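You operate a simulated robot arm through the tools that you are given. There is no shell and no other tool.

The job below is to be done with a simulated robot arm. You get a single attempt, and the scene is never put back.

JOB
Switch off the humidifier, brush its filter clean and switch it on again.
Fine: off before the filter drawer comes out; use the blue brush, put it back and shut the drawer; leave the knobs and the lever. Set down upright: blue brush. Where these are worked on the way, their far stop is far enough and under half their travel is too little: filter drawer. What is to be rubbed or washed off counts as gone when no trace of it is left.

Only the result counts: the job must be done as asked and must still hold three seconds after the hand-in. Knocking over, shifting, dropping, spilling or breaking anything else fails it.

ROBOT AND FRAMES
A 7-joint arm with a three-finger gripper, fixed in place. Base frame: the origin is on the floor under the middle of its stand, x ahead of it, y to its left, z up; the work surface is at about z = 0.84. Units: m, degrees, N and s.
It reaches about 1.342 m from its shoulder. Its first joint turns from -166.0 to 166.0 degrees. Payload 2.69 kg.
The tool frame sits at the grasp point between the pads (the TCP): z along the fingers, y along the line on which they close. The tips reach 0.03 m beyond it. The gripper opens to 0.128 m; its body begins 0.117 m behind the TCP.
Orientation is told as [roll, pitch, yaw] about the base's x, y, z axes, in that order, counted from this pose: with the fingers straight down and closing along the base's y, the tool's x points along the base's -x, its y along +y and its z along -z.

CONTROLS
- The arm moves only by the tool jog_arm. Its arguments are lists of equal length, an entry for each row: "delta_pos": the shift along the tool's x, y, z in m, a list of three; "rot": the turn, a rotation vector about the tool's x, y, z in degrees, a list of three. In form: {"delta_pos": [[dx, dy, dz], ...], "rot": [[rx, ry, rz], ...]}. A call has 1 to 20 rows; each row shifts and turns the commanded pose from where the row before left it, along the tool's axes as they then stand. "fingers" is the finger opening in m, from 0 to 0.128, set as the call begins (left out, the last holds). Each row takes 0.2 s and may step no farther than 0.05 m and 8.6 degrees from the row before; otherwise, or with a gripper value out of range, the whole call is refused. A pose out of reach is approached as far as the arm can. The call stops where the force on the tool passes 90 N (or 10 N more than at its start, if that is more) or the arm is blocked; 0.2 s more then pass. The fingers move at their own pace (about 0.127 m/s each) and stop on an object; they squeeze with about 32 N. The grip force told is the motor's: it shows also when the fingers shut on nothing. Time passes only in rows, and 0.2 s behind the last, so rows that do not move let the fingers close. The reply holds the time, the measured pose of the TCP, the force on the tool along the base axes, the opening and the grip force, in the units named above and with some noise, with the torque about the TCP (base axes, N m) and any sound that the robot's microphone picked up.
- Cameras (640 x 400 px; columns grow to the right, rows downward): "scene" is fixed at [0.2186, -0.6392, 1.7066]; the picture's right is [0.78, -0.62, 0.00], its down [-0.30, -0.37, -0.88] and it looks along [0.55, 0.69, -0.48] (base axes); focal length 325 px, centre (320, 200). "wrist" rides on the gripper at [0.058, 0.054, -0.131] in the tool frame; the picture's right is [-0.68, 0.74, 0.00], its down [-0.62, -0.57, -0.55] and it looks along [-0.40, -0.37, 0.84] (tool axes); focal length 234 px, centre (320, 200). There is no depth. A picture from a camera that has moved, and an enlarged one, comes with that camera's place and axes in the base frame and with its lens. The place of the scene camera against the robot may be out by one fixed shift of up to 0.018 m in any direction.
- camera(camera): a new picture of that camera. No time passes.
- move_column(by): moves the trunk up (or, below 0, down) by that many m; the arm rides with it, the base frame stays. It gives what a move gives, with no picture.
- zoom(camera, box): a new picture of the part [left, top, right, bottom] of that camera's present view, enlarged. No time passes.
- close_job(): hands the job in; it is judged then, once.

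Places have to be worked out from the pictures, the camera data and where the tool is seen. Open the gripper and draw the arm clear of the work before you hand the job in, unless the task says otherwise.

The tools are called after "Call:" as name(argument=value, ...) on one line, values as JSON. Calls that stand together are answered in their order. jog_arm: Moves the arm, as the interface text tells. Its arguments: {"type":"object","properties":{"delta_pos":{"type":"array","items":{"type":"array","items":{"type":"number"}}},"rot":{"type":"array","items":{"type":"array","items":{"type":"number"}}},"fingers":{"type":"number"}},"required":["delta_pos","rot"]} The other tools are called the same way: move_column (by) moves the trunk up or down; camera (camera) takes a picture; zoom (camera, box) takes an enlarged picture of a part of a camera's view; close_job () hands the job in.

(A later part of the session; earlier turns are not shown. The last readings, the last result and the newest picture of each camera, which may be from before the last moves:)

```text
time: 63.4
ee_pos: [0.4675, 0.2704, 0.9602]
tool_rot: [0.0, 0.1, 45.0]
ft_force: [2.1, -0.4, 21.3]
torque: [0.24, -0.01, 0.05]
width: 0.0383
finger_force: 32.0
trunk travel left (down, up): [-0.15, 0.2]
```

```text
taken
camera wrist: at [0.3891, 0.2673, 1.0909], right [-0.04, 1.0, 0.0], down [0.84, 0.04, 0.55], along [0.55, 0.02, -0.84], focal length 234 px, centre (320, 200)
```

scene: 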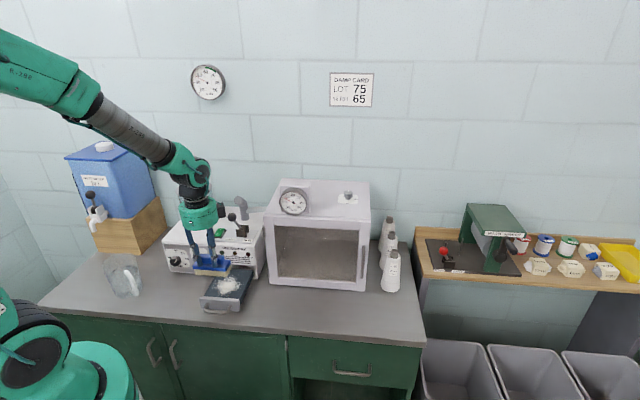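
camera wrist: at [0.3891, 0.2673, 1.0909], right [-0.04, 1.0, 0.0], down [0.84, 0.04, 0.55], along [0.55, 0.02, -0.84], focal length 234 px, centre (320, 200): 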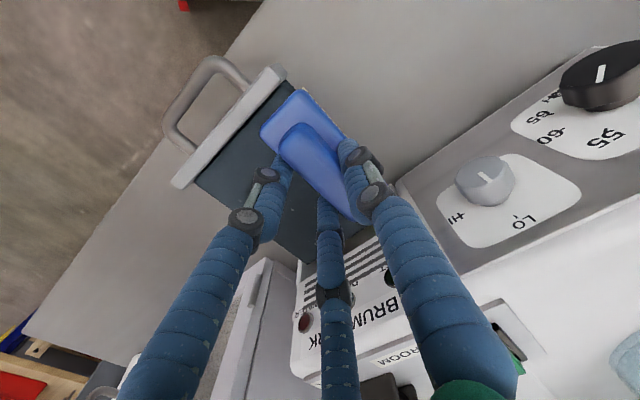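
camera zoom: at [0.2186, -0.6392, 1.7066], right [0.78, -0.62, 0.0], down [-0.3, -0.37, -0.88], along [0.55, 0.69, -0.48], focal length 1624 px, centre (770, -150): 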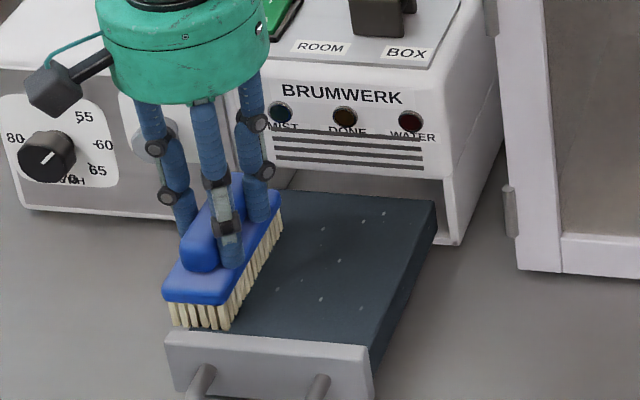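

The whole patch is gone except scattered specks. I stroke right again in this lane at the same pressure, then inspect.

Call:
jog_arm(delta_pos=[[0, -0.009, 0], [0, -0.009, 0], [0, -0.009, 0], [0, -0.009, 0], [0, -0.009, 0], [0, -0.009, 0], [0, -0.009, 0], [0, -0.009, 0], [0, -0.009, 0], [0, -0.009, 0], [0, -0.009, 0], [0, 0, 0]], rot=[[0, 0, 0], [0, 0, 0], [0, 0, 0], [0, 0, 0], [0, 0, 0], [0, 0, 0], [0, 0, 0], [0, 0, 0], [0, 0, 0], [0, 0, 0], [0, 0, 0], [0, 0, 0]], fingers=0)

Call:
zoom(camera="scene", box=[195, 240, 265, 300])

Call:
zoom(camera="wrist", box=[230, 0, 500, 200])

```text
time: 66.0
ee_pos: [0.5377, 0.1996, 0.9589]
tool_rot: [0.1, 0.1, 45.1]
ft_force: [-2.3, 0.8, 18.1]
torque: [0.08, 0.29, -0.07]
width: 0.0381
finger_force: 32.0
trunk travel left (down, up): [-0.15, 0.2]
```

```text
6.67 times, centred on (230, 270) of scene
camera zoom: at [0.2186, -0.6392, 1.7066], right [0.78, -0.62, 0.0], down [-0.3, -0.37, -0.88], along [0.55, 0.69, -0.48], focal length 2165 px, centre (920, -267)
```

zoom: 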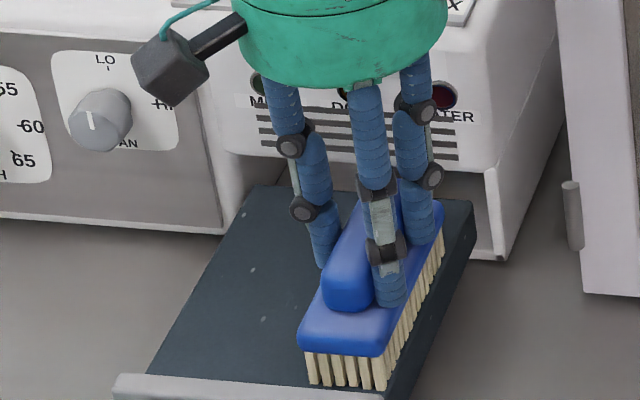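

```text
2.00 times, centred on (365, 100) of wrist
camera zoom: at [0.4595, 0.1964, 1.0906], right [-0.04, 1.0, 0.0], down [0.84, 0.04, 0.55], along [0.55, 0.02, -0.84], focal length 468 px, centre (230, 400)
```

zoom: 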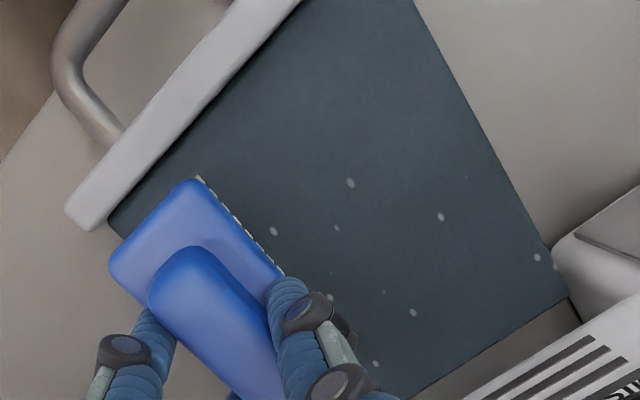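

The main dust is gone, but small specks persist even after several passes. I lift the brush off to inspect the whole filter closely.

Call:
jog_arm(delta_pos=[[0, 0, -0.02], [0, -0.04, -0.03], [0, -0.04, -0.03], [0, 0, 0]], rot=[[0, 0, 0], [0, 0, 0], [0, 0, 0], [0, 0, 0]], fingers=0)

Call:
zoom(camera="wrist", box=[300, 0, 500, 150])

Call:
zoom(camera="scene", box=[195, 250, 265, 310])

```text
time: 67.0
ee_pos: [0.5953, 0.1441, 1.0401]
tool_rot: [-0.1, 0.3, 45.0]
ft_force: [0.1, -0.5, -1.3]
torque: [0.05, 0.02, 0.01]
width: 0.0381
finger_force: 31.6
trunk travel left (down, up): [-0.15, 0.2]
```

```text
2.67 times, centred on (400, 75) of wrist
camera zoom: at [0.517, 0.1398, 1.1704], right [-0.04, 1.0, 0.0], down [0.84, 0.04, 0.55], along [0.55, 0.02, -0.84], focal length 624 px, centre (107, 533)
```

zoom: 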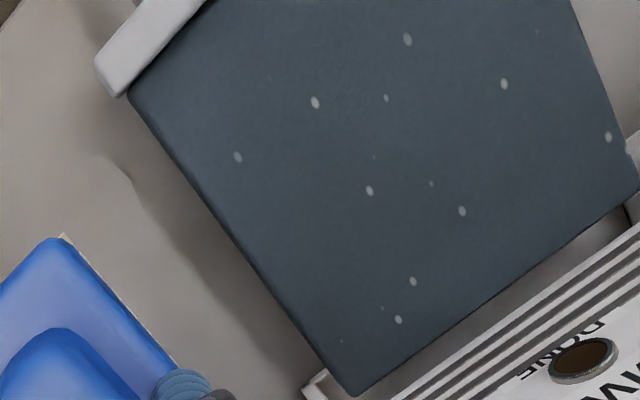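

```text
6.67 times, centred on (230, 280) of scene
camera zoom: at [0.2186, -0.6392, 1.7066], right [0.78, -0.62, 0.0], down [-0.3, -0.37, -0.88], along [0.55, 0.69, -0.48], focal length 2165 px, centre (920, -333)
```

zoom: 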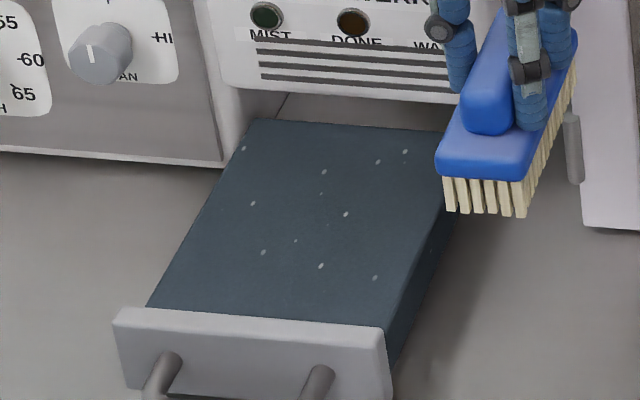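

About ten soft specks remain across the filter; at least two were visible at the patch's edge before brushing, so I treat them as residue. I go back down with the same pressure and make repeated passes, then compare.

Call:
jog_arm(delta_pos=[[0, 0.04, 0.03], [0, 0.04, 0.03], [0, 0, 0.017], [0, 0, 0.003], [0, 0, 0.0002], [0, 0, 0]], rot=[[0, 0, 0], [0, 0, 0], [0, 0, 0], [0, 0, 0], [0, 0, 0], [0, 0, 0]], fingers=0)

Call:
jog_arm(delta_pos=[[0, 0.0125, 0], [0, 0.0125, 0], [0, 0.0125, 0], [0, 0.0125, 0], [0, 0.0125, 0], [0, 0.0125, 0], [0, 0.0125, 0], [0, 0.0125, 0], [0, 0, 0], [0, -0.0125, 0], [0, -0.0125, 0], [0, -0.0125, 0], [0, -0.0125, 0], [0, -0.0125, 0], [0, -0.0125, 0], [0, -0.0125, 0], [0, -0.0125, 0], [0, 0, 0]], rot=[[0, 0, 0], [0, 0, 0], [0, 0, 0], [0, 0, 0], [0, 0, 0], [0, 0, 0], [0, 0, 0], [0, 0, 0], [0, 0, 0], [0, 0, 0], [0, 0, 0], [0, 0, 0], [0, 0, 0], [0, 0, 0], [0, 0, 0], [0, 0, 0], [0, 0, 0], [0, 0, 0]], fingers=0)

Call:
zoom(camera="wrist", box=[300, 0, 500, 200])

Call:
zoom(camera="scene", box=[195, 250, 265, 310])

```text
time: 68.4
ee_pos: [0.5372, 0.1999, 0.9599]
tool_rot: [0.1, 0.1, 45.0]
ft_force: [-0.2, -0.6, 10.8]
torque: [0.02, 0.37, 0.02]
width: 0.0381
finger_force: 32.5
trunk travel left (down, up): [-0.15, 0.2]
```

```text
time: 72.2
ee_pos: [0.5379, 0.1984, 0.9598]
tool_rot: [0.0, 0.2, 45.0]
ft_force: [0.0, -1.4, 4.7]
torque: [-0.08, 0.09, 0.02]
width: 0.0383
finger_force: 31.3
trunk travel left (down, up): [-0.15, 0.2]
```

```text
2.00 times, centred on (400, 100) of wrist
camera zoom: at [0.4598, 0.1962, 1.0905], right [-0.04, 1.0, 0.0], down [0.84, 0.04, 0.55], along [0.55, 0.02, -0.84], focal length 468 px, centre (160, 400)
```

zoom: 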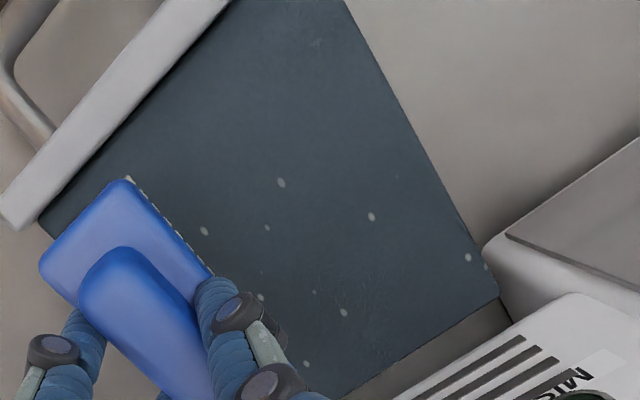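

```text
6.67 times, centred on (230, 280) of scene
camera zoom: at [0.2186, -0.6392, 1.7066], right [0.78, -0.62, 0.0], down [-0.3, -0.37, -0.88], along [0.55, 0.69, -0.48], focal length 2165 px, centre (920, -333)
```

zoom: 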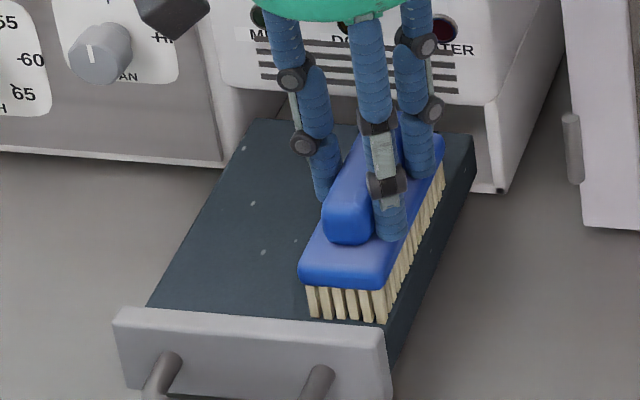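

The specks look unchanged after two more passes. I take very close views of them to judge what they are.

Call:
zoom(camera="scene", box=[208, 270, 232, 294])

Call:
zoom(camera="wrist", box=[360, 80, 440, 160])

```text
16.00 times, centred on (220, 282) of scene
camera zoom: at [0.2186, -0.6392, 1.7066], right [0.78, -0.62, 0.0], down [-0.3, -0.37, -0.88], along [0.55, 0.69, -0.48], focal length 5196 px, centre (1920, -1112)
```

zoom: 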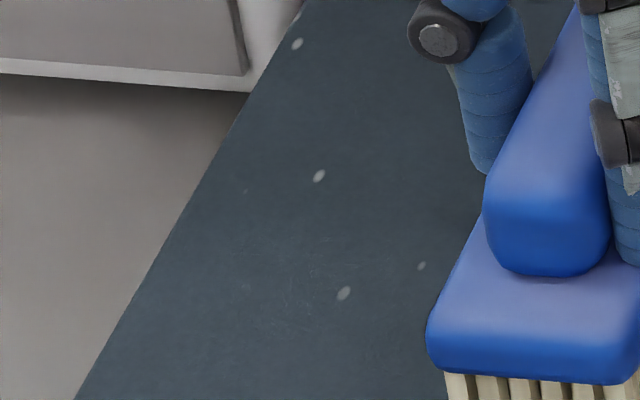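

```text
5.00 times, centred on (400, 120) of wrist
camera zoom: at [0.4598, 0.1962, 1.0905], right [-0.04, 1.0, 0.0], down [0.84, 0.04, 0.55], along [0.55, 0.02, -0.84], focal length 1171 px, centre (-80, 600)
```

zoom: 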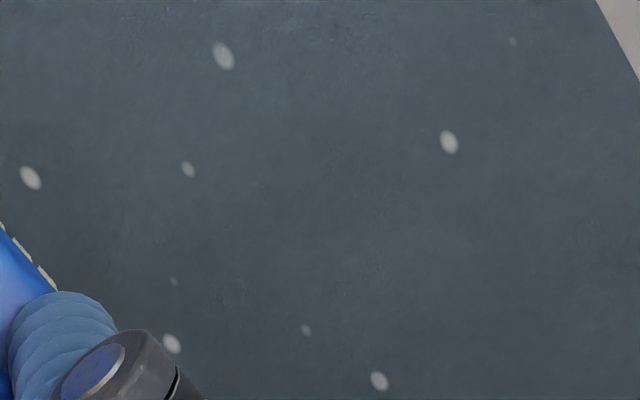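

The specks are smooth, semi-transparent round spots of varied size, unlike the angular dust flakes, and do not respond to rubbing; they may belong to the filter's material. I lift away again and look closely at areas the dust never covered (front strip, side faces) for the same spots.

Call:
jog_arm(delta_pos=[[0, 0, -0.02], [0, -0.04, -0.03], [0, -0.04, -0.03], [0, 0, 0]], rot=[[0, 0, 0], [0, 0, 0], [0, 0, 0], [0, 0, 0]], fingers=0)

Call:
zoom(camera="wrist", box=[330, 0, 430, 80])

Call:
zoom(camera="wrist", box=[380, 60, 500, 150])

Call:
zoom(camera="scene", box=[225, 260, 265, 300])

```text
time: 73.2
ee_pos: [0.5937, 0.1439, 1.0395]
tool_rot: [0.0, 0.2, 44.9]
ft_force: [0.3, 0.2, -1.6]
torque: [0.07, 0.0, 0.02]
width: 0.0382
finger_force: 32.9
trunk travel left (down, up): [-0.15, 0.2]
```

```text
5.00 times, centred on (380, 40) of wrist
camera zoom: at [0.5172, 0.1405, 1.1705], right [-0.04, 1.0, 0.0], down [0.84, 0.04, 0.55], along [0.55, 0.02, -0.84], focal length 1171 px, centre (20, 1000)
```

zoom: 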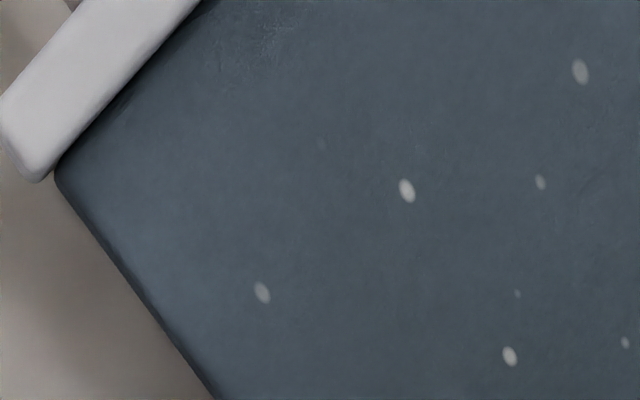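

```text
4.44 times, centred on (440, 105) of wrist
camera zoom: at [0.5172, 0.1405, 1.1705], right [-0.04, 1.0, 0.0], down [0.84, 0.04, 0.55], along [0.55, 0.02, -0.84], focal length 1041 px, centre (-213, 622)
```

zoom: 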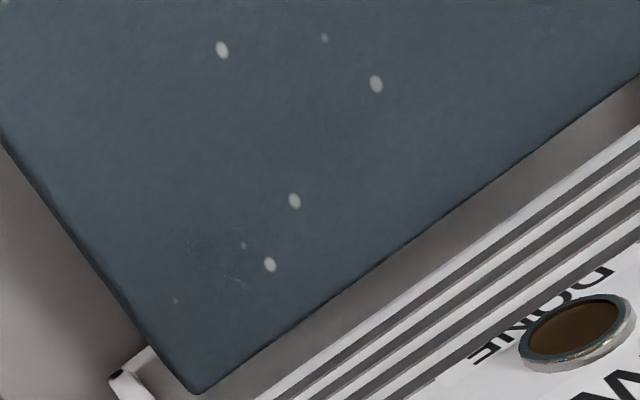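

```text
10.00 times, centred on (245, 280) of scene
camera zoom: at [0.2186, -0.6392, 1.7066], right [0.78, -0.62, 0.0], down [-0.3, -0.37, -0.88], along [0.55, 0.69, -0.48], focal length 3247 px, centre (1070, -600)
```

zoom: 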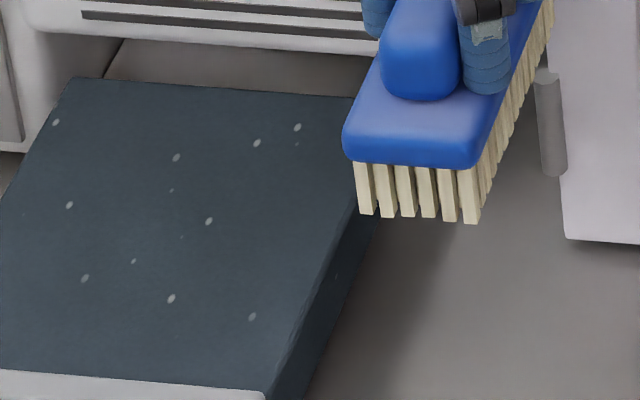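

Spots appear at irregular but evenly spread positions up to the filter's edges. I check the side face of the filter block, which dust and brush never touched, for the same spots.

Call:
zoom(camera="scene", box=[238, 272, 262, 296])

Call:
zoom(camera="scene", box=[205, 280, 245, 310])

```text
16.00 times, centred on (250, 284) of scene
camera zoom: at [0.2186, -0.6392, 1.7066], right [0.78, -0.62, 0.0], down [-0.3, -0.37, -0.88], along [0.55, 0.69, -0.48], focal length 5196 px, centre (1440, -1144)
```

zoom: 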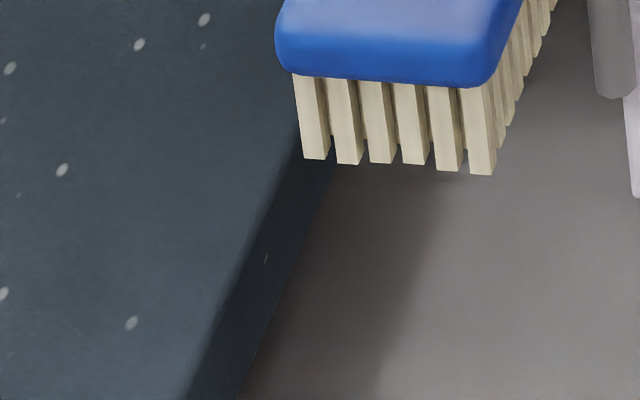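

```text
13.33 times, centred on (225, 295) of scene
camera zoom: at [0.2186, -0.6392, 1.7066], right [0.78, -0.62, 0.0], down [-0.3, -0.37, -0.88], along [0.55, 0.69, -0.48], focal length 4330 px, centre (1587, -1067)
```

zoom: 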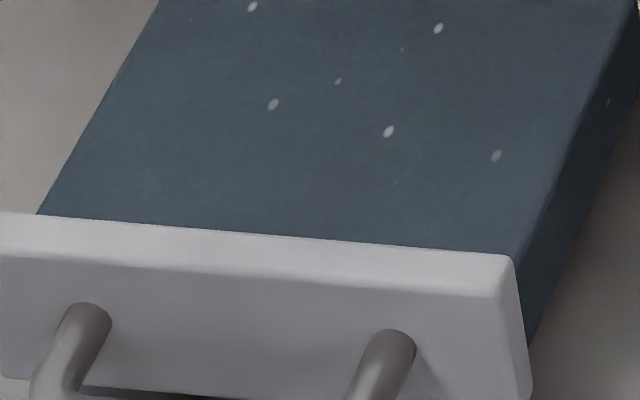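

The block's side face carries the same kind of spot, and dust never lay there, so these spots belong to the filter material and the dust itself is gone. For safety I make one more full double pass along the rear lane before finishing.

Call:
jog_arm(delta_pos=[[0, 0.04, 0.03], [-0.0346, 0.04, 0.03], [0, 0, 0.015], [0, 0, 0.004], [0, 0, 0.0012], [0, 0, 0]], rot=[[0, 0, 0], [0, 0, 0], [0, 0, 0], [0, 0, 0], [0, 0, 0], [0, 0, 0]], fingers=0)

```text
refused: row 2 steps farther than a row can; nothing moved
```

Row 2 was too long; I split it.

Call:
jog_arm(delta_pos=[[0, 0.04, 0.025], [0, 0.04, 0.025], [-0.0346, 0, 0], [0, 0, 0.024], [0, 0, 0.005], [0, 0, 0.0012], [0, 0, 0]], rot=[[0, 0, 0], [0, 0, 0], [0, 0, 0], [0, 0, 0], [0, 0, 0], [0, 0, 0], [0, 0, 0]], fingers=0)

```text
time: 74.8
ee_pos: [0.5635, 0.2236, 0.9603]
tool_rot: [0.0, 0.1, 44.9]
ft_force: [1.8, 0.9, 7.4]
torque: [0.0, 0.23, -0.01]
width: 0.0382
finger_force: 32.1
trunk travel left (down, up): [-0.15, 0.2]
```

Touching at 7 N in the rear lane. I add a little pressure and make the double pass.

Call:
jog_arm(delta_pos=[[0, 0, 0.0005], [0, 0.0125, 0], [0, 0.0125, 0], [0, 0.0125, 0], [0, 0.0125, 0], [0, 0.0125, 0], [0, 0.0125, 0], [0, 0.0125, 0], [0, 0.0125, 0], [0, 0, 0], [0, -0.0125, 0], [0, -0.0125, 0], [0, -0.0125, 0], [0, -0.0125, 0], [0, -0.0125, 0], [0, -0.0125, 0], [0, -0.0125, 0], [0, -0.0125, 0], [0, 0, 0]], rot=[[0, 0, 0], [0, 0, 0], [0, 0, 0], [0, 0, 0], [0, 0, 0], [0, 0, 0], [0, 0, 0], [0, 0, 0], [0, 0, 0], [0, 0, 0], [0, 0, 0], [0, 0, 0], [0, 0, 0], [0, 0, 0], [0, 0, 0], [0, 0, 0], [0, 0, 0], [0, 0, 0], [0, 0, 0]], fingers=0)

Call:
jog_arm(delta_pos=[[0, 0, -0.02], [0.03, -0.03, -0.02], [0, -0.04, -0.03], [0, 0, -0.03], [0, 0, 0]], rot=[[0, 0, 0], [0, 0, 0], [0, 0, 0], [0, 0, 0], [0, 0, 0]], fingers=0)

Call:
camera(camera="wrist")

Call:
zoom(camera="scene", box=[200, 250, 260, 310])

```text
time: 78.8
ee_pos: [0.5611, 0.2235, 0.9591]
tool_rot: [0.0, 0.2, 44.9]
ft_force: [-2.5, -0.3, 14.2]
torque: [0.23, -0.23, 0.07]
width: 0.0381
finger_force: 32.1
trunk travel left (down, up): [-0.15, 0.2]
```

```text
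time: 80.0
ee_pos: [0.5898, 0.1535, 1.0588]
tool_rot: [0.0, 0.3, 44.9]
ft_force: [-0.5, -0.6, -0.6]
torque: [-0.06, -0.03, 0.0]
width: 0.0384
finger_force: 32.2
trunk travel left (down, up): [-0.15, 0.2]
```

```text
taken
camera wrist: at [0.5119, 0.1508, 1.1901], right [-0.04, 1.0, 0.0], down [0.84, 0.04, 0.55], along [0.55, 0.02, -0.84], focal length 234 px, centre (320, 200)
```

wrist: 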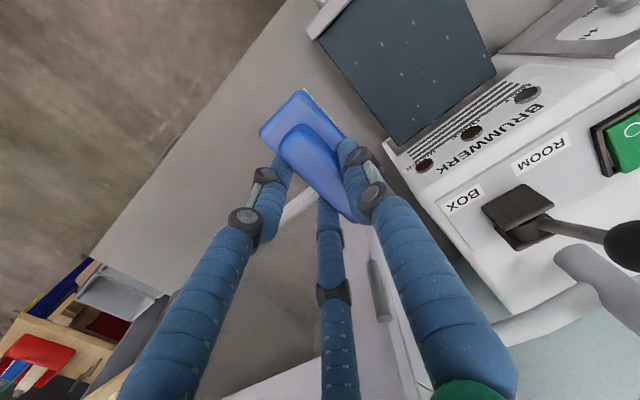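

```text
6.67 times, centred on (230, 280) of scene
camera zoom: at [0.2186, -0.6392, 1.7066], right [0.78, -0.62, 0.0], down [-0.3, -0.37, -0.88], along [0.55, 0.69, -0.48], focal length 2165 px, centre (920, -333)
```

zoom: 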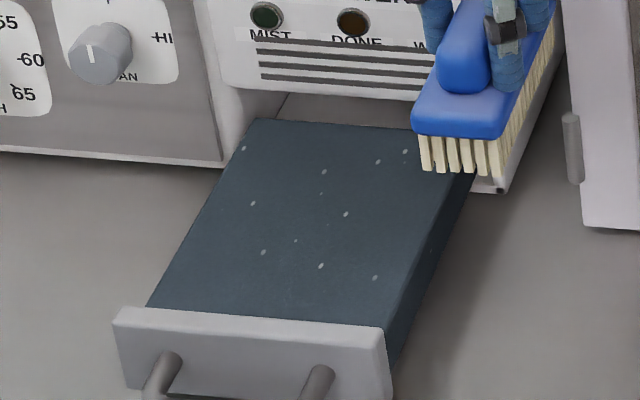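

The spots are unchanged and fixed while all the dust is gone, confirming they are part of the material. Now I return the brush: back away, turn to the original orientation and carry it right.

Call:
jog_arm(delta_pos=[[0.0395, 0, -0.015], [0.0395, 0, -0.015], [0, 0, 0], [0, 0, 0], [0, 0, 0], [0, 0, 0], [0, 0, 0], [0, 0, 0], [0, 0, 0], [0, 0, 0], [0, 0, 0], [0, 0, 0], [0, 0, 0], [0, 0, 0]], rot=[[0, -0.17, 0], [0, 0, 0], [0, 0, 8.182], [0, 0, 8.182], [0, 0, 8.182], [0, 0, 8.182], [0, 0, 8.182], [0, 0, 8.182], [0, 0, 8.182], [0, 0, 8.182], [0, 0, 8.182], [0, 0, 8.182], [0, 0, 8.182], [0, 0, 0]], fingers=0)

Call:
jog_arm(delta_pos=[[-0.0448, 0, 0], [-0.0448, 0, 0], [-0.0448, 0, 0], [-0.0448, 0, 0], [-0.0448, 0, 0], [-0.0448, 0, 0], [-0.0448, 0, 0], [-0.0448, 0, 0], [-0.0448, 0, 0], [-0.0448, 0, 0], [0, 0, 0], [0, 0, 0]], rot=[[0, 0, 0], [0, 0, 0], [0, 0, 0], [0, 0, 0], [0, 0, 0], [0, 0, 0], [0, 0, 0], [0, 0, 0], [0, 0, 0], [0, 0, 0], [0, 0, -3.8], [0, 0, 0]], fingers=0)

Call:
camera(camera="scene")

Call:
camera(camera="wrist")

```text
time: 83.0
ee_pos: [0.5346, 0.0973, 1.0885]
tool_rot: [-0.1, 0.1, -45.0]
ft_force: [-0.3, -0.2, -1.2]
torque: [0.0, 0.0, 0.01]
width: 0.0381
finger_force: 32.0
trunk travel left (down, up): [-0.15, 0.2]
```

```text
time: 85.6
ee_pos: [0.8496, -0.219, 1.0894]
tool_rot: [0.0, -0.1, -41.2]
ft_force: [0.6, 0.5, -0.8]
torque: [-0.01, -0.02, 0.01]
width: 0.0381
finger_force: 32.3
trunk travel left (down, up): [-0.15, 0.2]
```

```text
taken
```

scene: 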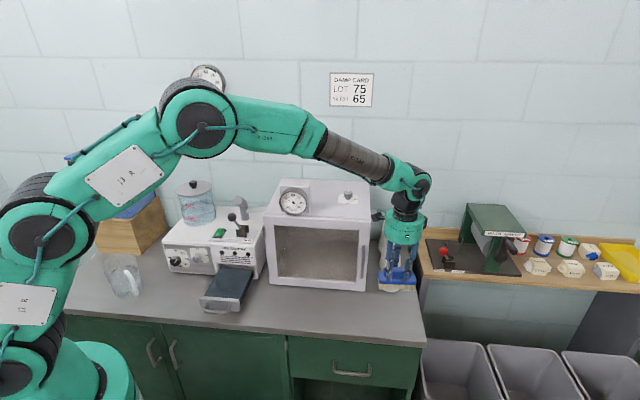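

```text
taken
camera wrist: at [0.8427, -0.1396, 1.2196], right [0.99, 0.11, 0.0], down [0.09, -0.83, 0.55], along [0.06, -0.55, -0.84], focal length 234 px, centre (320, 200)
```

wrist: 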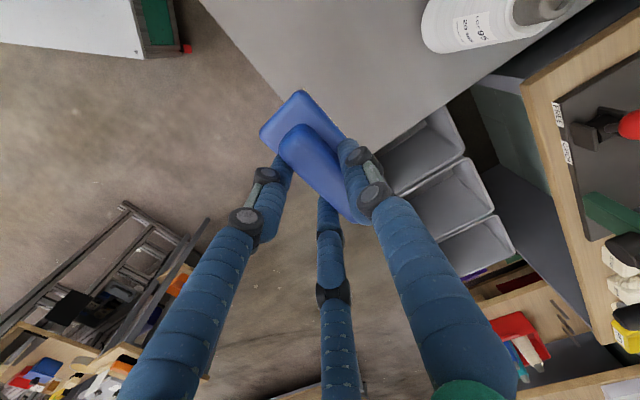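

At (0.850, -0.219) with yaw -41.2°. I shift 4 cm towards the wall to the recorded place and descend to just above the counter.

Call:
jog_arm(delta_pos=[[-0.0049, 0.0401, 0], [0, 0, 0.04], [0, 0, 0.045], [0, 0, 0.045], [0, 0, 0.03], [0, 0, 0.008], [0, 0, 0]], rot=[[0, 0, 0], [0, 0, 0], [0, 0, 0], [0, 0, 0], [0, 0, 0], [0, 0, 0], [0, 0, 0]], fingers=0)

Call:
zoom(camera="scene", box=[360, 280, 420, 330])

```text
time: 87.2
ee_pos: [0.8812, -0.1915, 0.9208]
tool_rot: [0.0, 0.0, -41.3]
ft_force: [-0.3, -0.2, -0.8]
torque: [0.0, 0.02, 0.03]
width: 0.038
finger_force: 32.0
trunk travel left (down, up): [-0.15, 0.2]
```

```text
8.00 times, centred on (390, 305) of scene
camera zoom: at [0.2186, -0.6392, 1.7066], right [0.78, -0.62, 0.0], down [-0.3, -0.37, -0.88], along [0.55, 0.69, -0.48], focal length 2598 px, centre (-240, -640)
```

zoom: 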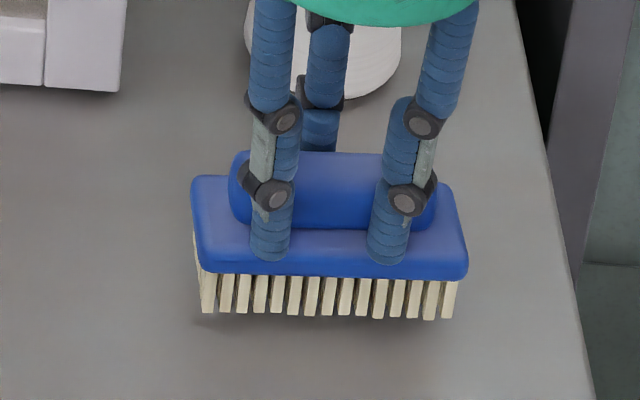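

Within about 2 mm of its original place. I correct that slightly and lower the last centimetre gently until the bristles touch.

Call:
jog_arm(delta_pos=[[0.0015, 0, 0.003], [0, 0, 0.003], [0, 0, 0.002], [0, 0, 0]], rot=[[0, 0, 0], [0, 0, 0], [0, 0, 0], [0, 0, 0]], fingers=0)

Call:
jog_arm(delta_pos=[[0, 0, 0.001], [0, 0, 0]], rot=[[0, 0, 0], [0, 0, 0]], fingers=0)

Call:
zoom(camera="scene", box=[360, 280, 420, 330])

```text
time: 88.2
ee_pos: [0.8797, -0.1907, 0.9122]
tool_rot: [0.0, 0.0, -41.2]
ft_force: [-1.3, 0.1, -0.8]
torque: [0.0, 0.02, -0.03]
width: 0.0383
finger_force: 31.9
trunk travel left (down, up): [-0.15, 0.2]
```

```text
time: 88.8
ee_pos: [0.8809, -0.1916, 0.9119]
tool_rot: [-0.1, 0.0, -41.3]
ft_force: [-1.2, 0.6, -1.3]
torque: [-0.03, 0.02, 0.05]
width: 0.038
finger_force: 32.1
trunk travel left (down, up): [-0.15, 0.2]
```

```text
8.00 times, centred on (390, 305) of scene
camera zoom: at [0.2186, -0.6392, 1.7066], right [0.78, -0.62, 0.0], down [-0.3, -0.37, -0.88], along [0.55, 0.69, -0.48], focal length 2598 px, centre (-240, -640)
```

zoom: 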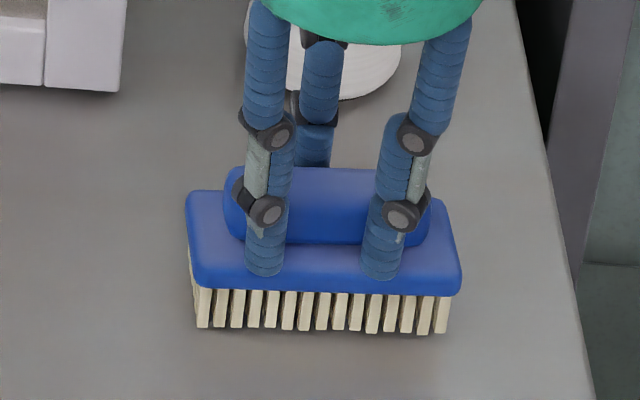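

The fingers are at their original height but the brush has slid ~3 mm up in the grip, so I lower another 3 mm in 1 mm steps until contact.

Call:
jog_arm(delta_pos=[[0, 0, 0.001], [0, 0, 0.001], [0, 0, 0]], rot=[[0, 0, 0], [0, 0, 0], [0, 0, 0]], fingers=0)

Call:
jog_arm(delta_pos=[[0, 0, 0.001], [0, 0, 0]], rot=[[0, 0, 0], [0, 0, 0]], fingers=0)

Call:
zoom(camera="scene", box=[360, 280, 420, 330])

```text
time: 89.6
ee_pos: [0.8809, -0.1914, 0.9095]
tool_rot: [0.0, 0.0, -41.2]
ft_force: [0.0, 0.4, -0.5]
torque: [-0.01, 0.0, -0.02]
width: 0.0384
finger_force: 32.0
trunk travel left (down, up): [-0.15, 0.2]
```

```text
time: 90.2
ee_pos: [0.8814, -0.1903, 0.9086]
tool_rot: [0.0, 0.0, -41.2]
ft_force: [-0.5, 0.6, -0.1]
torque: [0.12, 0.02, -0.02]
width: 0.0378
finger_force: 32.2
trunk travel left (down, up): [-0.15, 0.2]
```

```text
8.00 times, centred on (390, 305) of scene
camera zoom: at [0.2186, -0.6392, 1.7066], right [0.78, -0.62, 0.0], down [-0.3, -0.37, -0.88], along [0.55, 0.69, -0.48], focal length 2598 px, centre (-240, -640)
```

zoom: 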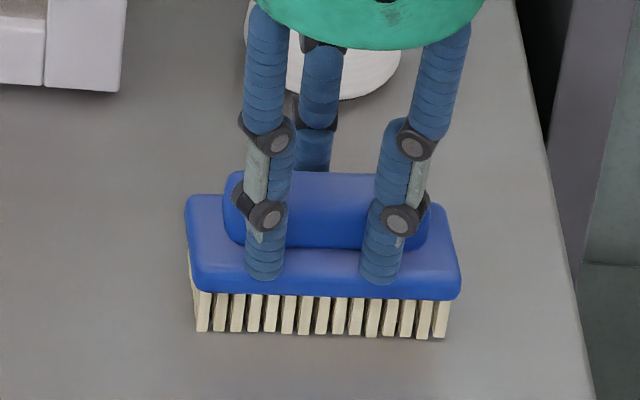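

Almost down. One more millimetre.

Call:
jog_arm(delta_pos=[[0, 0, 0.001], [0, 0, 0]], rot=[[0, 0, 0], [0, 0, 0]], fingers=0)

Call:
zoom(camera="scene", box=[360, 280, 420, 330])

```text
time: 90.8
ee_pos: [0.8811, -0.192, 0.9088]
tool_rot: [-0.1, 0.0, -41.2]
ft_force: [-1.9, -0.3, 9.0]
torque: [0.44, 0.34, 0.06]
width: 0.0381
finger_force: 32.0
trunk travel left (down, up): [-0.15, 0.2]
```

```text
8.00 times, centred on (390, 305) of scene
camera zoom: at [0.2186, -0.6392, 1.7066], right [0.78, -0.62, 0.0], down [-0.3, -0.37, -0.88], along [0.55, 0.69, -0.48], focal length 2598 px, centre (-240, -640)
```

zoom: 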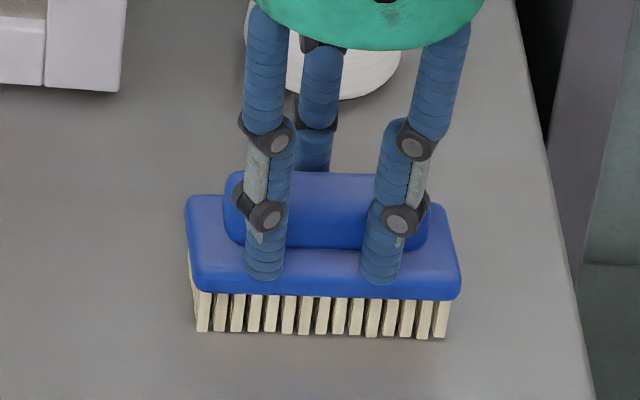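

The bristles are on the counter (9 N, slightly left end first), within ~2–3 mm of the original spot. I open the fingers and rise straight up.

Call:
jog_arm(delta_pos=[[0, 0, -0.0004], [0, 0, 0], [0, 0, 0]], rot=[[0, 0, 0], [0, 0, 0], [0, 0, 0]], fingers=0.075)

Call:
jog_arm(delta_pos=[[0, 0, -0.02], [0, 0, -0.04], [0, 0, -0.045], [0, 0, -0.045], [0, 0, 0]], rot=[[0, 0, 0], [0, 0, 0], [0, 0, 0], [0, 0, 0], [0, 0, 0]], fingers=0.075)

Call:
zoom(camera="scene", box=[340, 270, 440, 340])

Call:
camera(camera="wrist")

```text
time: 91.6
ee_pos: [0.8822, -0.1891, 0.9079]
tool_rot: [0.0, 0.0, -41.2]
ft_force: [-0.5, -1.2, 0.0]
torque: [0.04, -0.01, -0.02]
width: 0.075
finger_force: 0.1
trunk travel left (down, up): [-0.15, 0.2]
```

```text
time: 92.8
ee_pos: [0.8796, -0.19, 1.059]
tool_rot: [0.0, 0.0, -41.2]
ft_force: [-0.4, -0.3, -0.1]
torque: [-0.02, -0.03, -0.03]
width: 0.0748
finger_force: 0.0
trunk travel left (down, up): [-0.15, 0.2]
```

```text
5.71 times, centred on (390, 305) of scene
camera zoom: at [0.2186, -0.6392, 1.7066], right [0.78, -0.62, 0.0], down [-0.3, -0.37, -0.88], along [0.55, 0.69, -0.48], focal length 1856 px, centre (-80, -400)
```

zoom: 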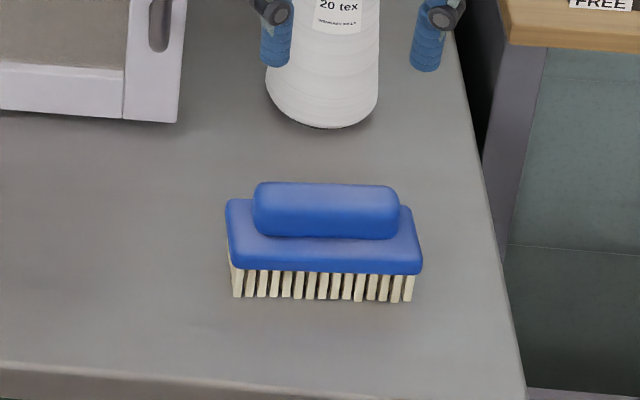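

```text
taken
camera wrist: at [0.8713, -0.1114, 1.1893], right [0.99, 0.11, 0.0], down [0.09, -0.83, 0.55], along [0.06, -0.55, -0.84], focal length 234 px, centre (320, 200)
```

wrist: 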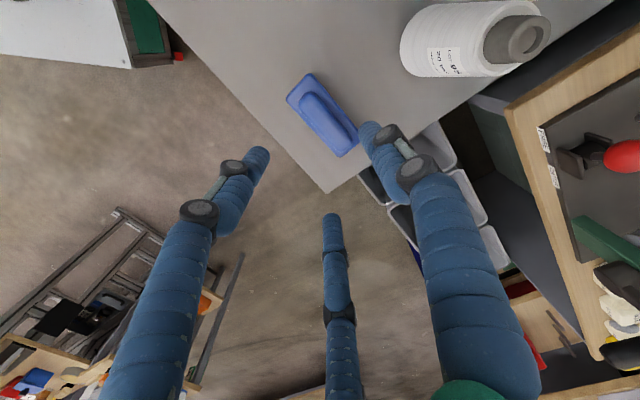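

The brush stands upright within about 2 mm of where it was. Before shutting the drawer I take one last close look at the filter's top and side with nothing in the way.

Call:
zoom(camera="scene", box=[232, 262, 256, 286])

Call:
zoom(camera="scene", box=[232, 282, 256, 306])

Call:
zoom(camera="scene", box=[200, 258, 260, 310])

```text
16.00 times, centred on (244, 274) of scene
camera zoom: at [0.2186, -0.6392, 1.7066], right [0.78, -0.62, 0.0], down [-0.3, -0.37, -0.88], along [0.55, 0.69, -0.48], focal length 5196 px, centre (1536, -984)
```

zoom: 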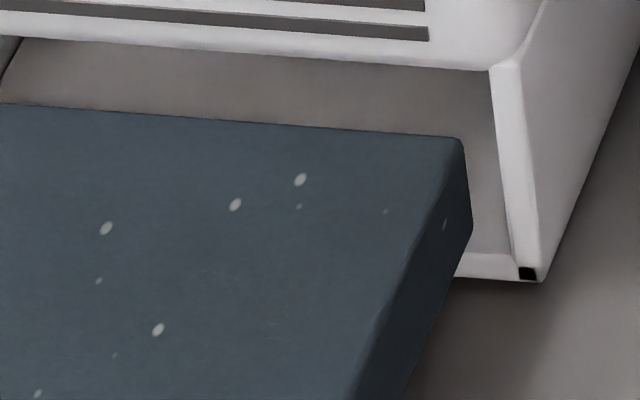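

```text
16.00 times, centred on (244, 294) of scene
camera zoom: at [0.2186, -0.6392, 1.7066], right [0.78, -0.62, 0.0], down [-0.3, -0.37, -0.88], along [0.55, 0.69, -0.48], focal length 5196 px, centre (1536, -1304)
```

zoom: 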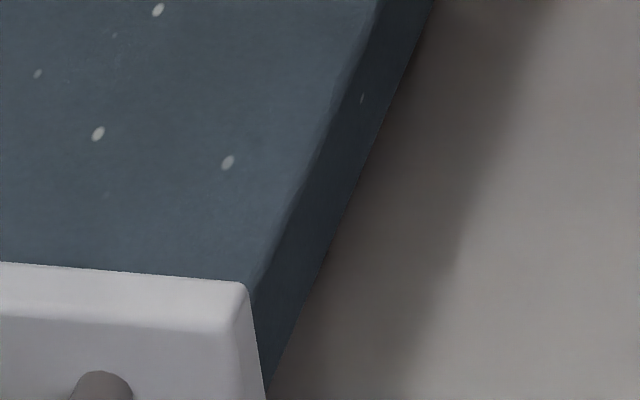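

```text
7.69 times, centred on (230, 284) of scene
camera zoom: at [0.2186, -0.6392, 1.7066], right [0.78, -0.62, 0.0], down [-0.3, -0.37, -0.88], along [0.55, 0.69, -0.48], focal length 2498 px, centre (1012, -446)
```

zoom: 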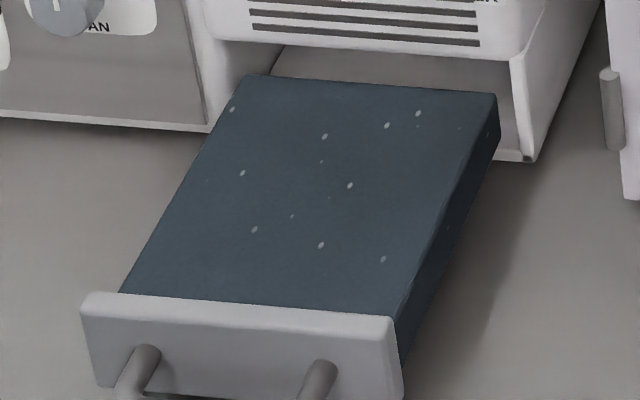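

Two spots on the untouched side face confirm the speckles are in the filter's material; the dust is gone. Next I go back to the drawer handle to push it shut, taking the same pre-grip pose as before (45° lean).

Call:
jog_arm(delta_pos=[[0, 0, -0.03], [0, 0, -0.03], [0.0474, -0.0121, 0], [0.0474, -0.0121, 0], [0.0474, -0.0121, 0], [0.0474, -0.0121, 0], [0.0474, -0.0121, 0], [0.0474, -0.0121, 0], [0.0474, -0.0121, 0], [0.0474, -0.0121, 0], [0.0474, -0.0121, 0], [0.0474, -0.0121, 0], [0.0474, -0.0121, 0], [0.0474, -0.0121, 0], [0, 0, 0], [0, 0, 0], [0, 0, 0], [0, 0, 0], [0, 0, 0], [0, 0, 0]], rot=[[0, 0, 3.8], [0, 0, 0], [0, 0, 0], [0, 0, 0], [0, 0, 0], [0, 0, 0], [0, 0, 0], [0, 0, 0], [0, 0, 0], [0, 0, 0], [0, 0, 0], [0, 0, 0], [0, 0, 0], [0, 0, 0], [-7.5, 0, 0], [-7.5, 0, 0], [-7.5, 0, 0], [-7.5, 0, 0], [-7.5, 0, 0], [-7.5, 0, 0]], fingers=0.036)

Call:
camera(camera="wrist")

```text
time: 97.0
ee_pos: [0.3757, 0.1088, 1.1184]
tool_rot: [45.2, -0.1, -44.9]
ft_force: [0.2, 0.5, -0.6]
torque: [-0.01, -0.02, 0.03]
width: 0.0361
finger_force: 0.0
trunk travel left (down, up): [-0.15, 0.2]
```

```text
taken
camera wrist: at [0.297, 0.1114, 1.2485], right [0.85, -0.11, 0.52], down [-0.12, -0.99, -0.01], along [0.52, -0.05, -0.85], focal length 234 px, centre (320, 200)
```

wrist: 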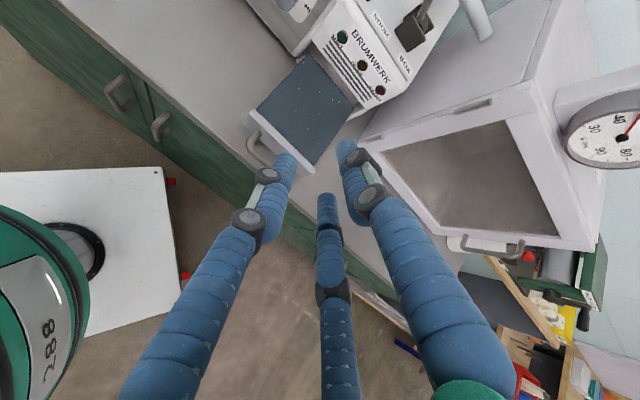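

In line with the handle. I descend to the pre-grip height and check the bar's position between the tips.

Call:
jog_arm(delta_pos=[[0.0005, -0.029, 0.029], [0.0005, -0.029, 0.029], [0.0005, -0.029, 0.029], [0.0005, -0.029, 0.029], [0, 0, 0]], rot=[[0, 0, 0], [0, 0, 0], [0, 0, 0], [0, 0, 0], [0, 0, 0]], fingers=0.036)

Call:
zoom(camera="wrist", box=[260, 0, 480, 220])

```text
time: 98.2
ee_pos: [0.3739, 0.1112, 0.9549]
tool_rot: [45.0, -0.1, -45.1]
ft_force: [-0.8, -0.3, -0.9]
torque: [0.0, 0.02, -0.01]
width: 0.0361
finger_force: 0.0
trunk travel left (down, up): [-0.15, 0.2]
```

```text
1.82 times, centred on (370, 110) of wrist
camera zoom: at [0.2951, 0.1136, 1.0844], right [0.85, -0.11, 0.52], down [-0.12, -0.99, -0.01], along [0.52, -0.05, -0.85], focal length 426 px, centre (229, 364)
```

zoom: 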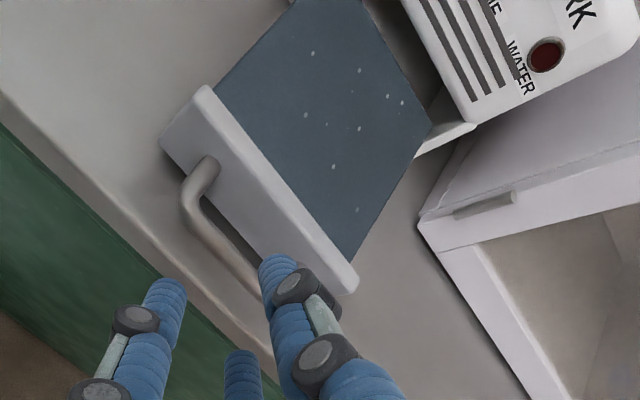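

The drawer has not moved since I released it. I advance along the same line and close on the bar again.

Call:
jog_arm(delta_pos=[[0, 0, 0.02], [0, 0, 0.02], [0, 0, 0.02], [0, 0, 0.015], [0, 0, 0.01], [0, 0, 0.0045], [0, 0, 0]], rot=[[0, 0, 0], [0, 0, 0], [0, 0, 0], [0, 0, 0], [0, 0, 0], [0, 0, 0], [0, 0, 0]], fingers=0.036)

Call:
jog_arm(delta_pos=[[0, 0, 0], [0, 0, 0], [0, 0, 0]], rot=[[0, 0, 0], [0, 0, 0], [0, 0, 0]], fingers=0)

Call:
zoom(camera="wrist", box=[260, 0, 480, 220])

```text
time: 99.8
ee_pos: [0.4181, 0.1552, 0.8904]
tool_rot: [45.0, 0.0, -45.0]
ft_force: [-3.0, -4.0, -0.7]
torque: [-0.07, 0.07, -0.01]
width: 0.0365
finger_force: 0.0
trunk travel left (down, up): [-0.15, 0.2]
```

```text
time: 100.6
ee_pos: [0.4163, 0.1551, 0.8888]
tool_rot: [44.7, 0.2, -45.0]
ft_force: [-12.2, 0.5, -35.3]
torque: [-0.32, 0.3, 0.18]
width: 0.0196
finger_force: 44.8
trunk travel left (down, up): [-0.15, 0.2]
```

```text
1.82 times, centred on (370, 110) of wrist
camera zoom: at [0.3381, 0.1575, 1.0188], right [0.85, -0.11, 0.52], down [-0.12, -0.99, -0.01], along [0.51, -0.05, -0.86], focal length 426 px, centre (229, 364)
```

zoom: 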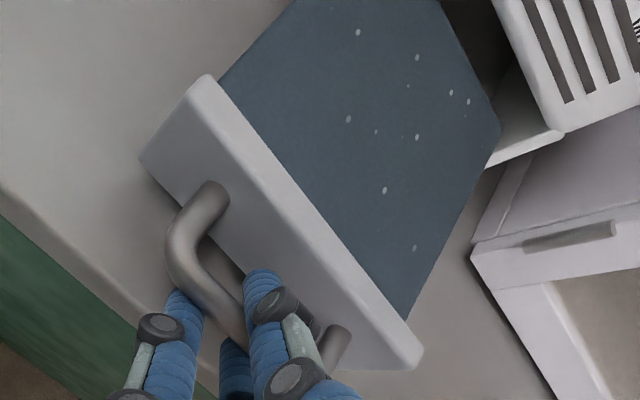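

The grip is slightly off: the hand is held about 2 mm too high, giving 35 N on the handle. I relieve it by lowering the commanded pose a little.

Call:
jog_arm(delta_pos=[[0.0003, -0.0012, 0.0008], [0, 0, 0]], rot=[[0, 0, 0], [0, 0, 0]], fingers=0)

```text
time: 101.2
ee_pos: [0.4173, 0.154, 0.8882]
tool_rot: [44.9, 0.0, -44.9]
ft_force: [-17.6, 6.7, -36.5]
torque: [0.02, 0.72, 0.56]
width: 0.0196
finger_force: 44.7
trunk travel left (down, up): [-0.15, 0.2]
```

Forces did not relax, so I open the fingers, check the residual force and realign.

Call:
jog_arm(delta_pos=[[0, 0, 0], [0, 0, 0]], rot=[[0, 0, 0], [0, 0, 0]], fingers=0.036)

Call:
zoom(camera="wrist", box=[260, 0, 480, 220])

Call:
zoom(camera="scene", box=[170, 220, 280, 330])

```text
time: 101.8
ee_pos: [0.421, 0.1558, 0.8912]
tool_rot: [45.2, -0.1, -44.9]
ft_force: [-0.1, -0.8, 0.3]
torque: [0.0, -0.01, -0.01]
width: 0.0358
finger_force: 0.0
trunk travel left (down, up): [-0.15, 0.2]
```

```text
1.82 times, centred on (370, 110) of wrist
camera zoom: at [0.3405, 0.1575, 1.0212], right [0.84, -0.11, 0.52], down [-0.12, -0.99, -0.01], along [0.52, -0.05, -0.85], focal length 426 px, centre (229, 364)
```

zoom: 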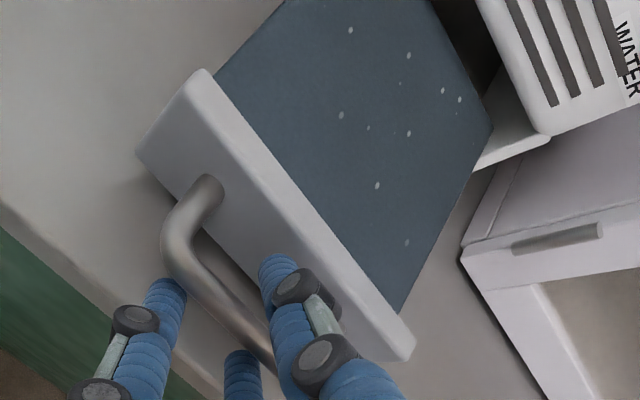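

```text
3.64 times, centred on (225, 275) of scene
camera zoom: at [0.2186, -0.6392, 1.7066], right [0.78, -0.62, 0.0], down [-0.3, -0.37, -0.88], along [0.55, 0.69, -0.48], focal length 1181 px, centre (666, -73)
```

zoom: 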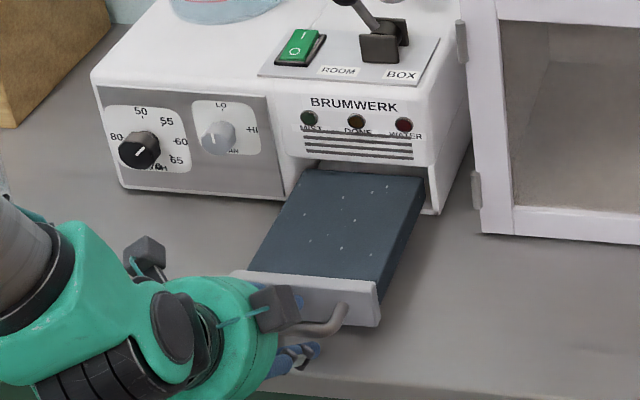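

Free of load again; the extended drawer has evidently sagged ~2 mm since I let go. Rather than gripping, I simply push it: the fingertip behind the bar presses the drawer face inward, in small steps with force checks.

Call:
jog_arm(delta_pos=[[0, 0.0035, 0.0035], [0, 0.0071, 0.0071], [0, 0.0071, 0.0071], [0, 0.0071, 0.0071], [0, 0, 0]], rot=[[0, 0, 0], [0, 0, 0], [0, 0, 0], [0, 0, 0], [0, 0, 0]], fingers=0.036)

Call:
zoom(camera="wrist", box=[260, 0, 480, 220])

Call:
zoom(camera="scene", box=[170, 220, 280, 330])

```text
time: 103.0
ee_pos: [0.4443, 0.181, 0.8897]
tool_rot: [45.0, 0.0, -45.0]
ft_force: [-1.3, -0.8, -0.8]
torque: [-0.01, 0.0, -0.02]
width: 0.0366
finger_force: 0.1
trunk travel left (down, up): [-0.15, 0.2]
```

```text
1.82 times, centred on (370, 110) of wrist
camera zoom: at [0.365, 0.1827, 1.0201], right [0.85, -0.11, 0.52], down [-0.12, -0.99, -0.01], along [0.52, -0.05, -0.85], focal length 426 px, centre (229, 364)
```

zoom: 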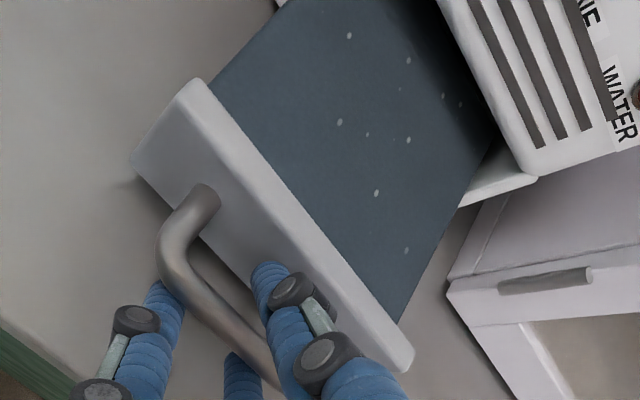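

```text
3.64 times, centred on (225, 275) of scene
camera zoom: at [0.2186, -0.6392, 1.7066], right [0.78, -0.62, 0.0], down [-0.3, -0.37, -0.88], along [0.55, 0.69, -0.48], focal length 1181 px, centre (666, -73)
```

zoom: 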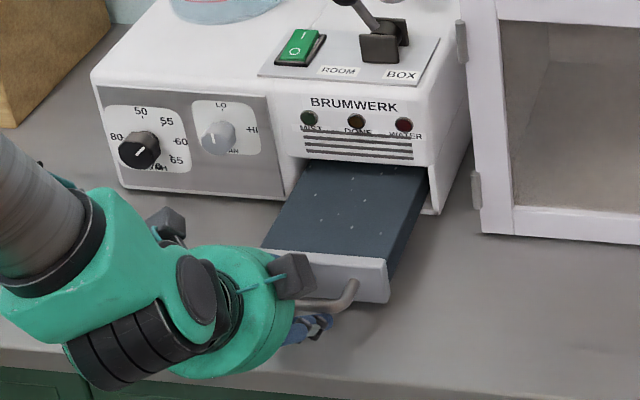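

The drawer slides in with only ~1–2 N. I continue pushing.

Call:
jog_arm(delta_pos=[[0, 0.0071, 0.0071], [0, 0.0071, 0.0071], [0, 0.0071, 0.0071], [0, 0.0071, 0.0071], [0, 0.0071, 0.0071], [0, 0.0071, 0.0071], [0, 0.0071, 0.0071], [0, 0, 0]], rot=[[0, 0, 0], [0, 0, 0], [0, 0, 0], [0, 0, 0], [0, 0, 0], [0, 0, 0], [0, 0, 0], [0, 0, 0]], fingers=0.036)

Call:
zoom(camera="wrist", box=[260, 0, 480, 220])

Call:
zoom(camera="scene", box=[170, 220, 280, 330])

```text
time: 104.8
ee_pos: [0.4936, 0.2292, 0.891]
tool_rot: [45.1, 0.0, -45.0]
ft_force: [-0.3, -1.3, 0.6]
torque: [-0.02, 0.02, -0.06]
width: 0.036
finger_force: 0.0
trunk travel left (down, up): [-0.15, 0.2]
```

```text
1.82 times, centred on (370, 110) of wrist
camera zoom: at [0.4145, 0.2319, 1.021], right [0.85, -0.11, 0.52], down [-0.12, -0.99, -0.01], along [0.52, -0.05, -0.85], focal length 426 px, centre (229, 364)
```

zoom: 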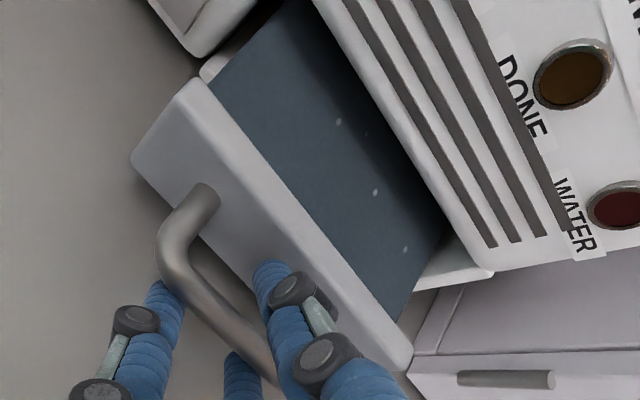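

```text
3.64 times, centred on (225, 275) of scene
camera zoom: at [0.2186, -0.6392, 1.7066], right [0.78, -0.62, 0.0], down [-0.3, -0.37, -0.88], along [0.55, 0.69, -0.48], focal length 1181 px, centre (666, -73)
```

zoom: 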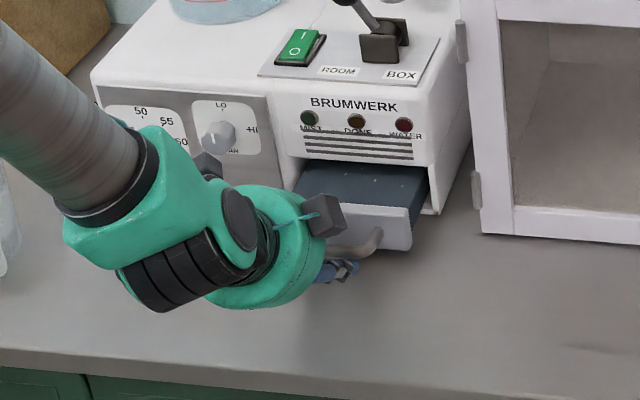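

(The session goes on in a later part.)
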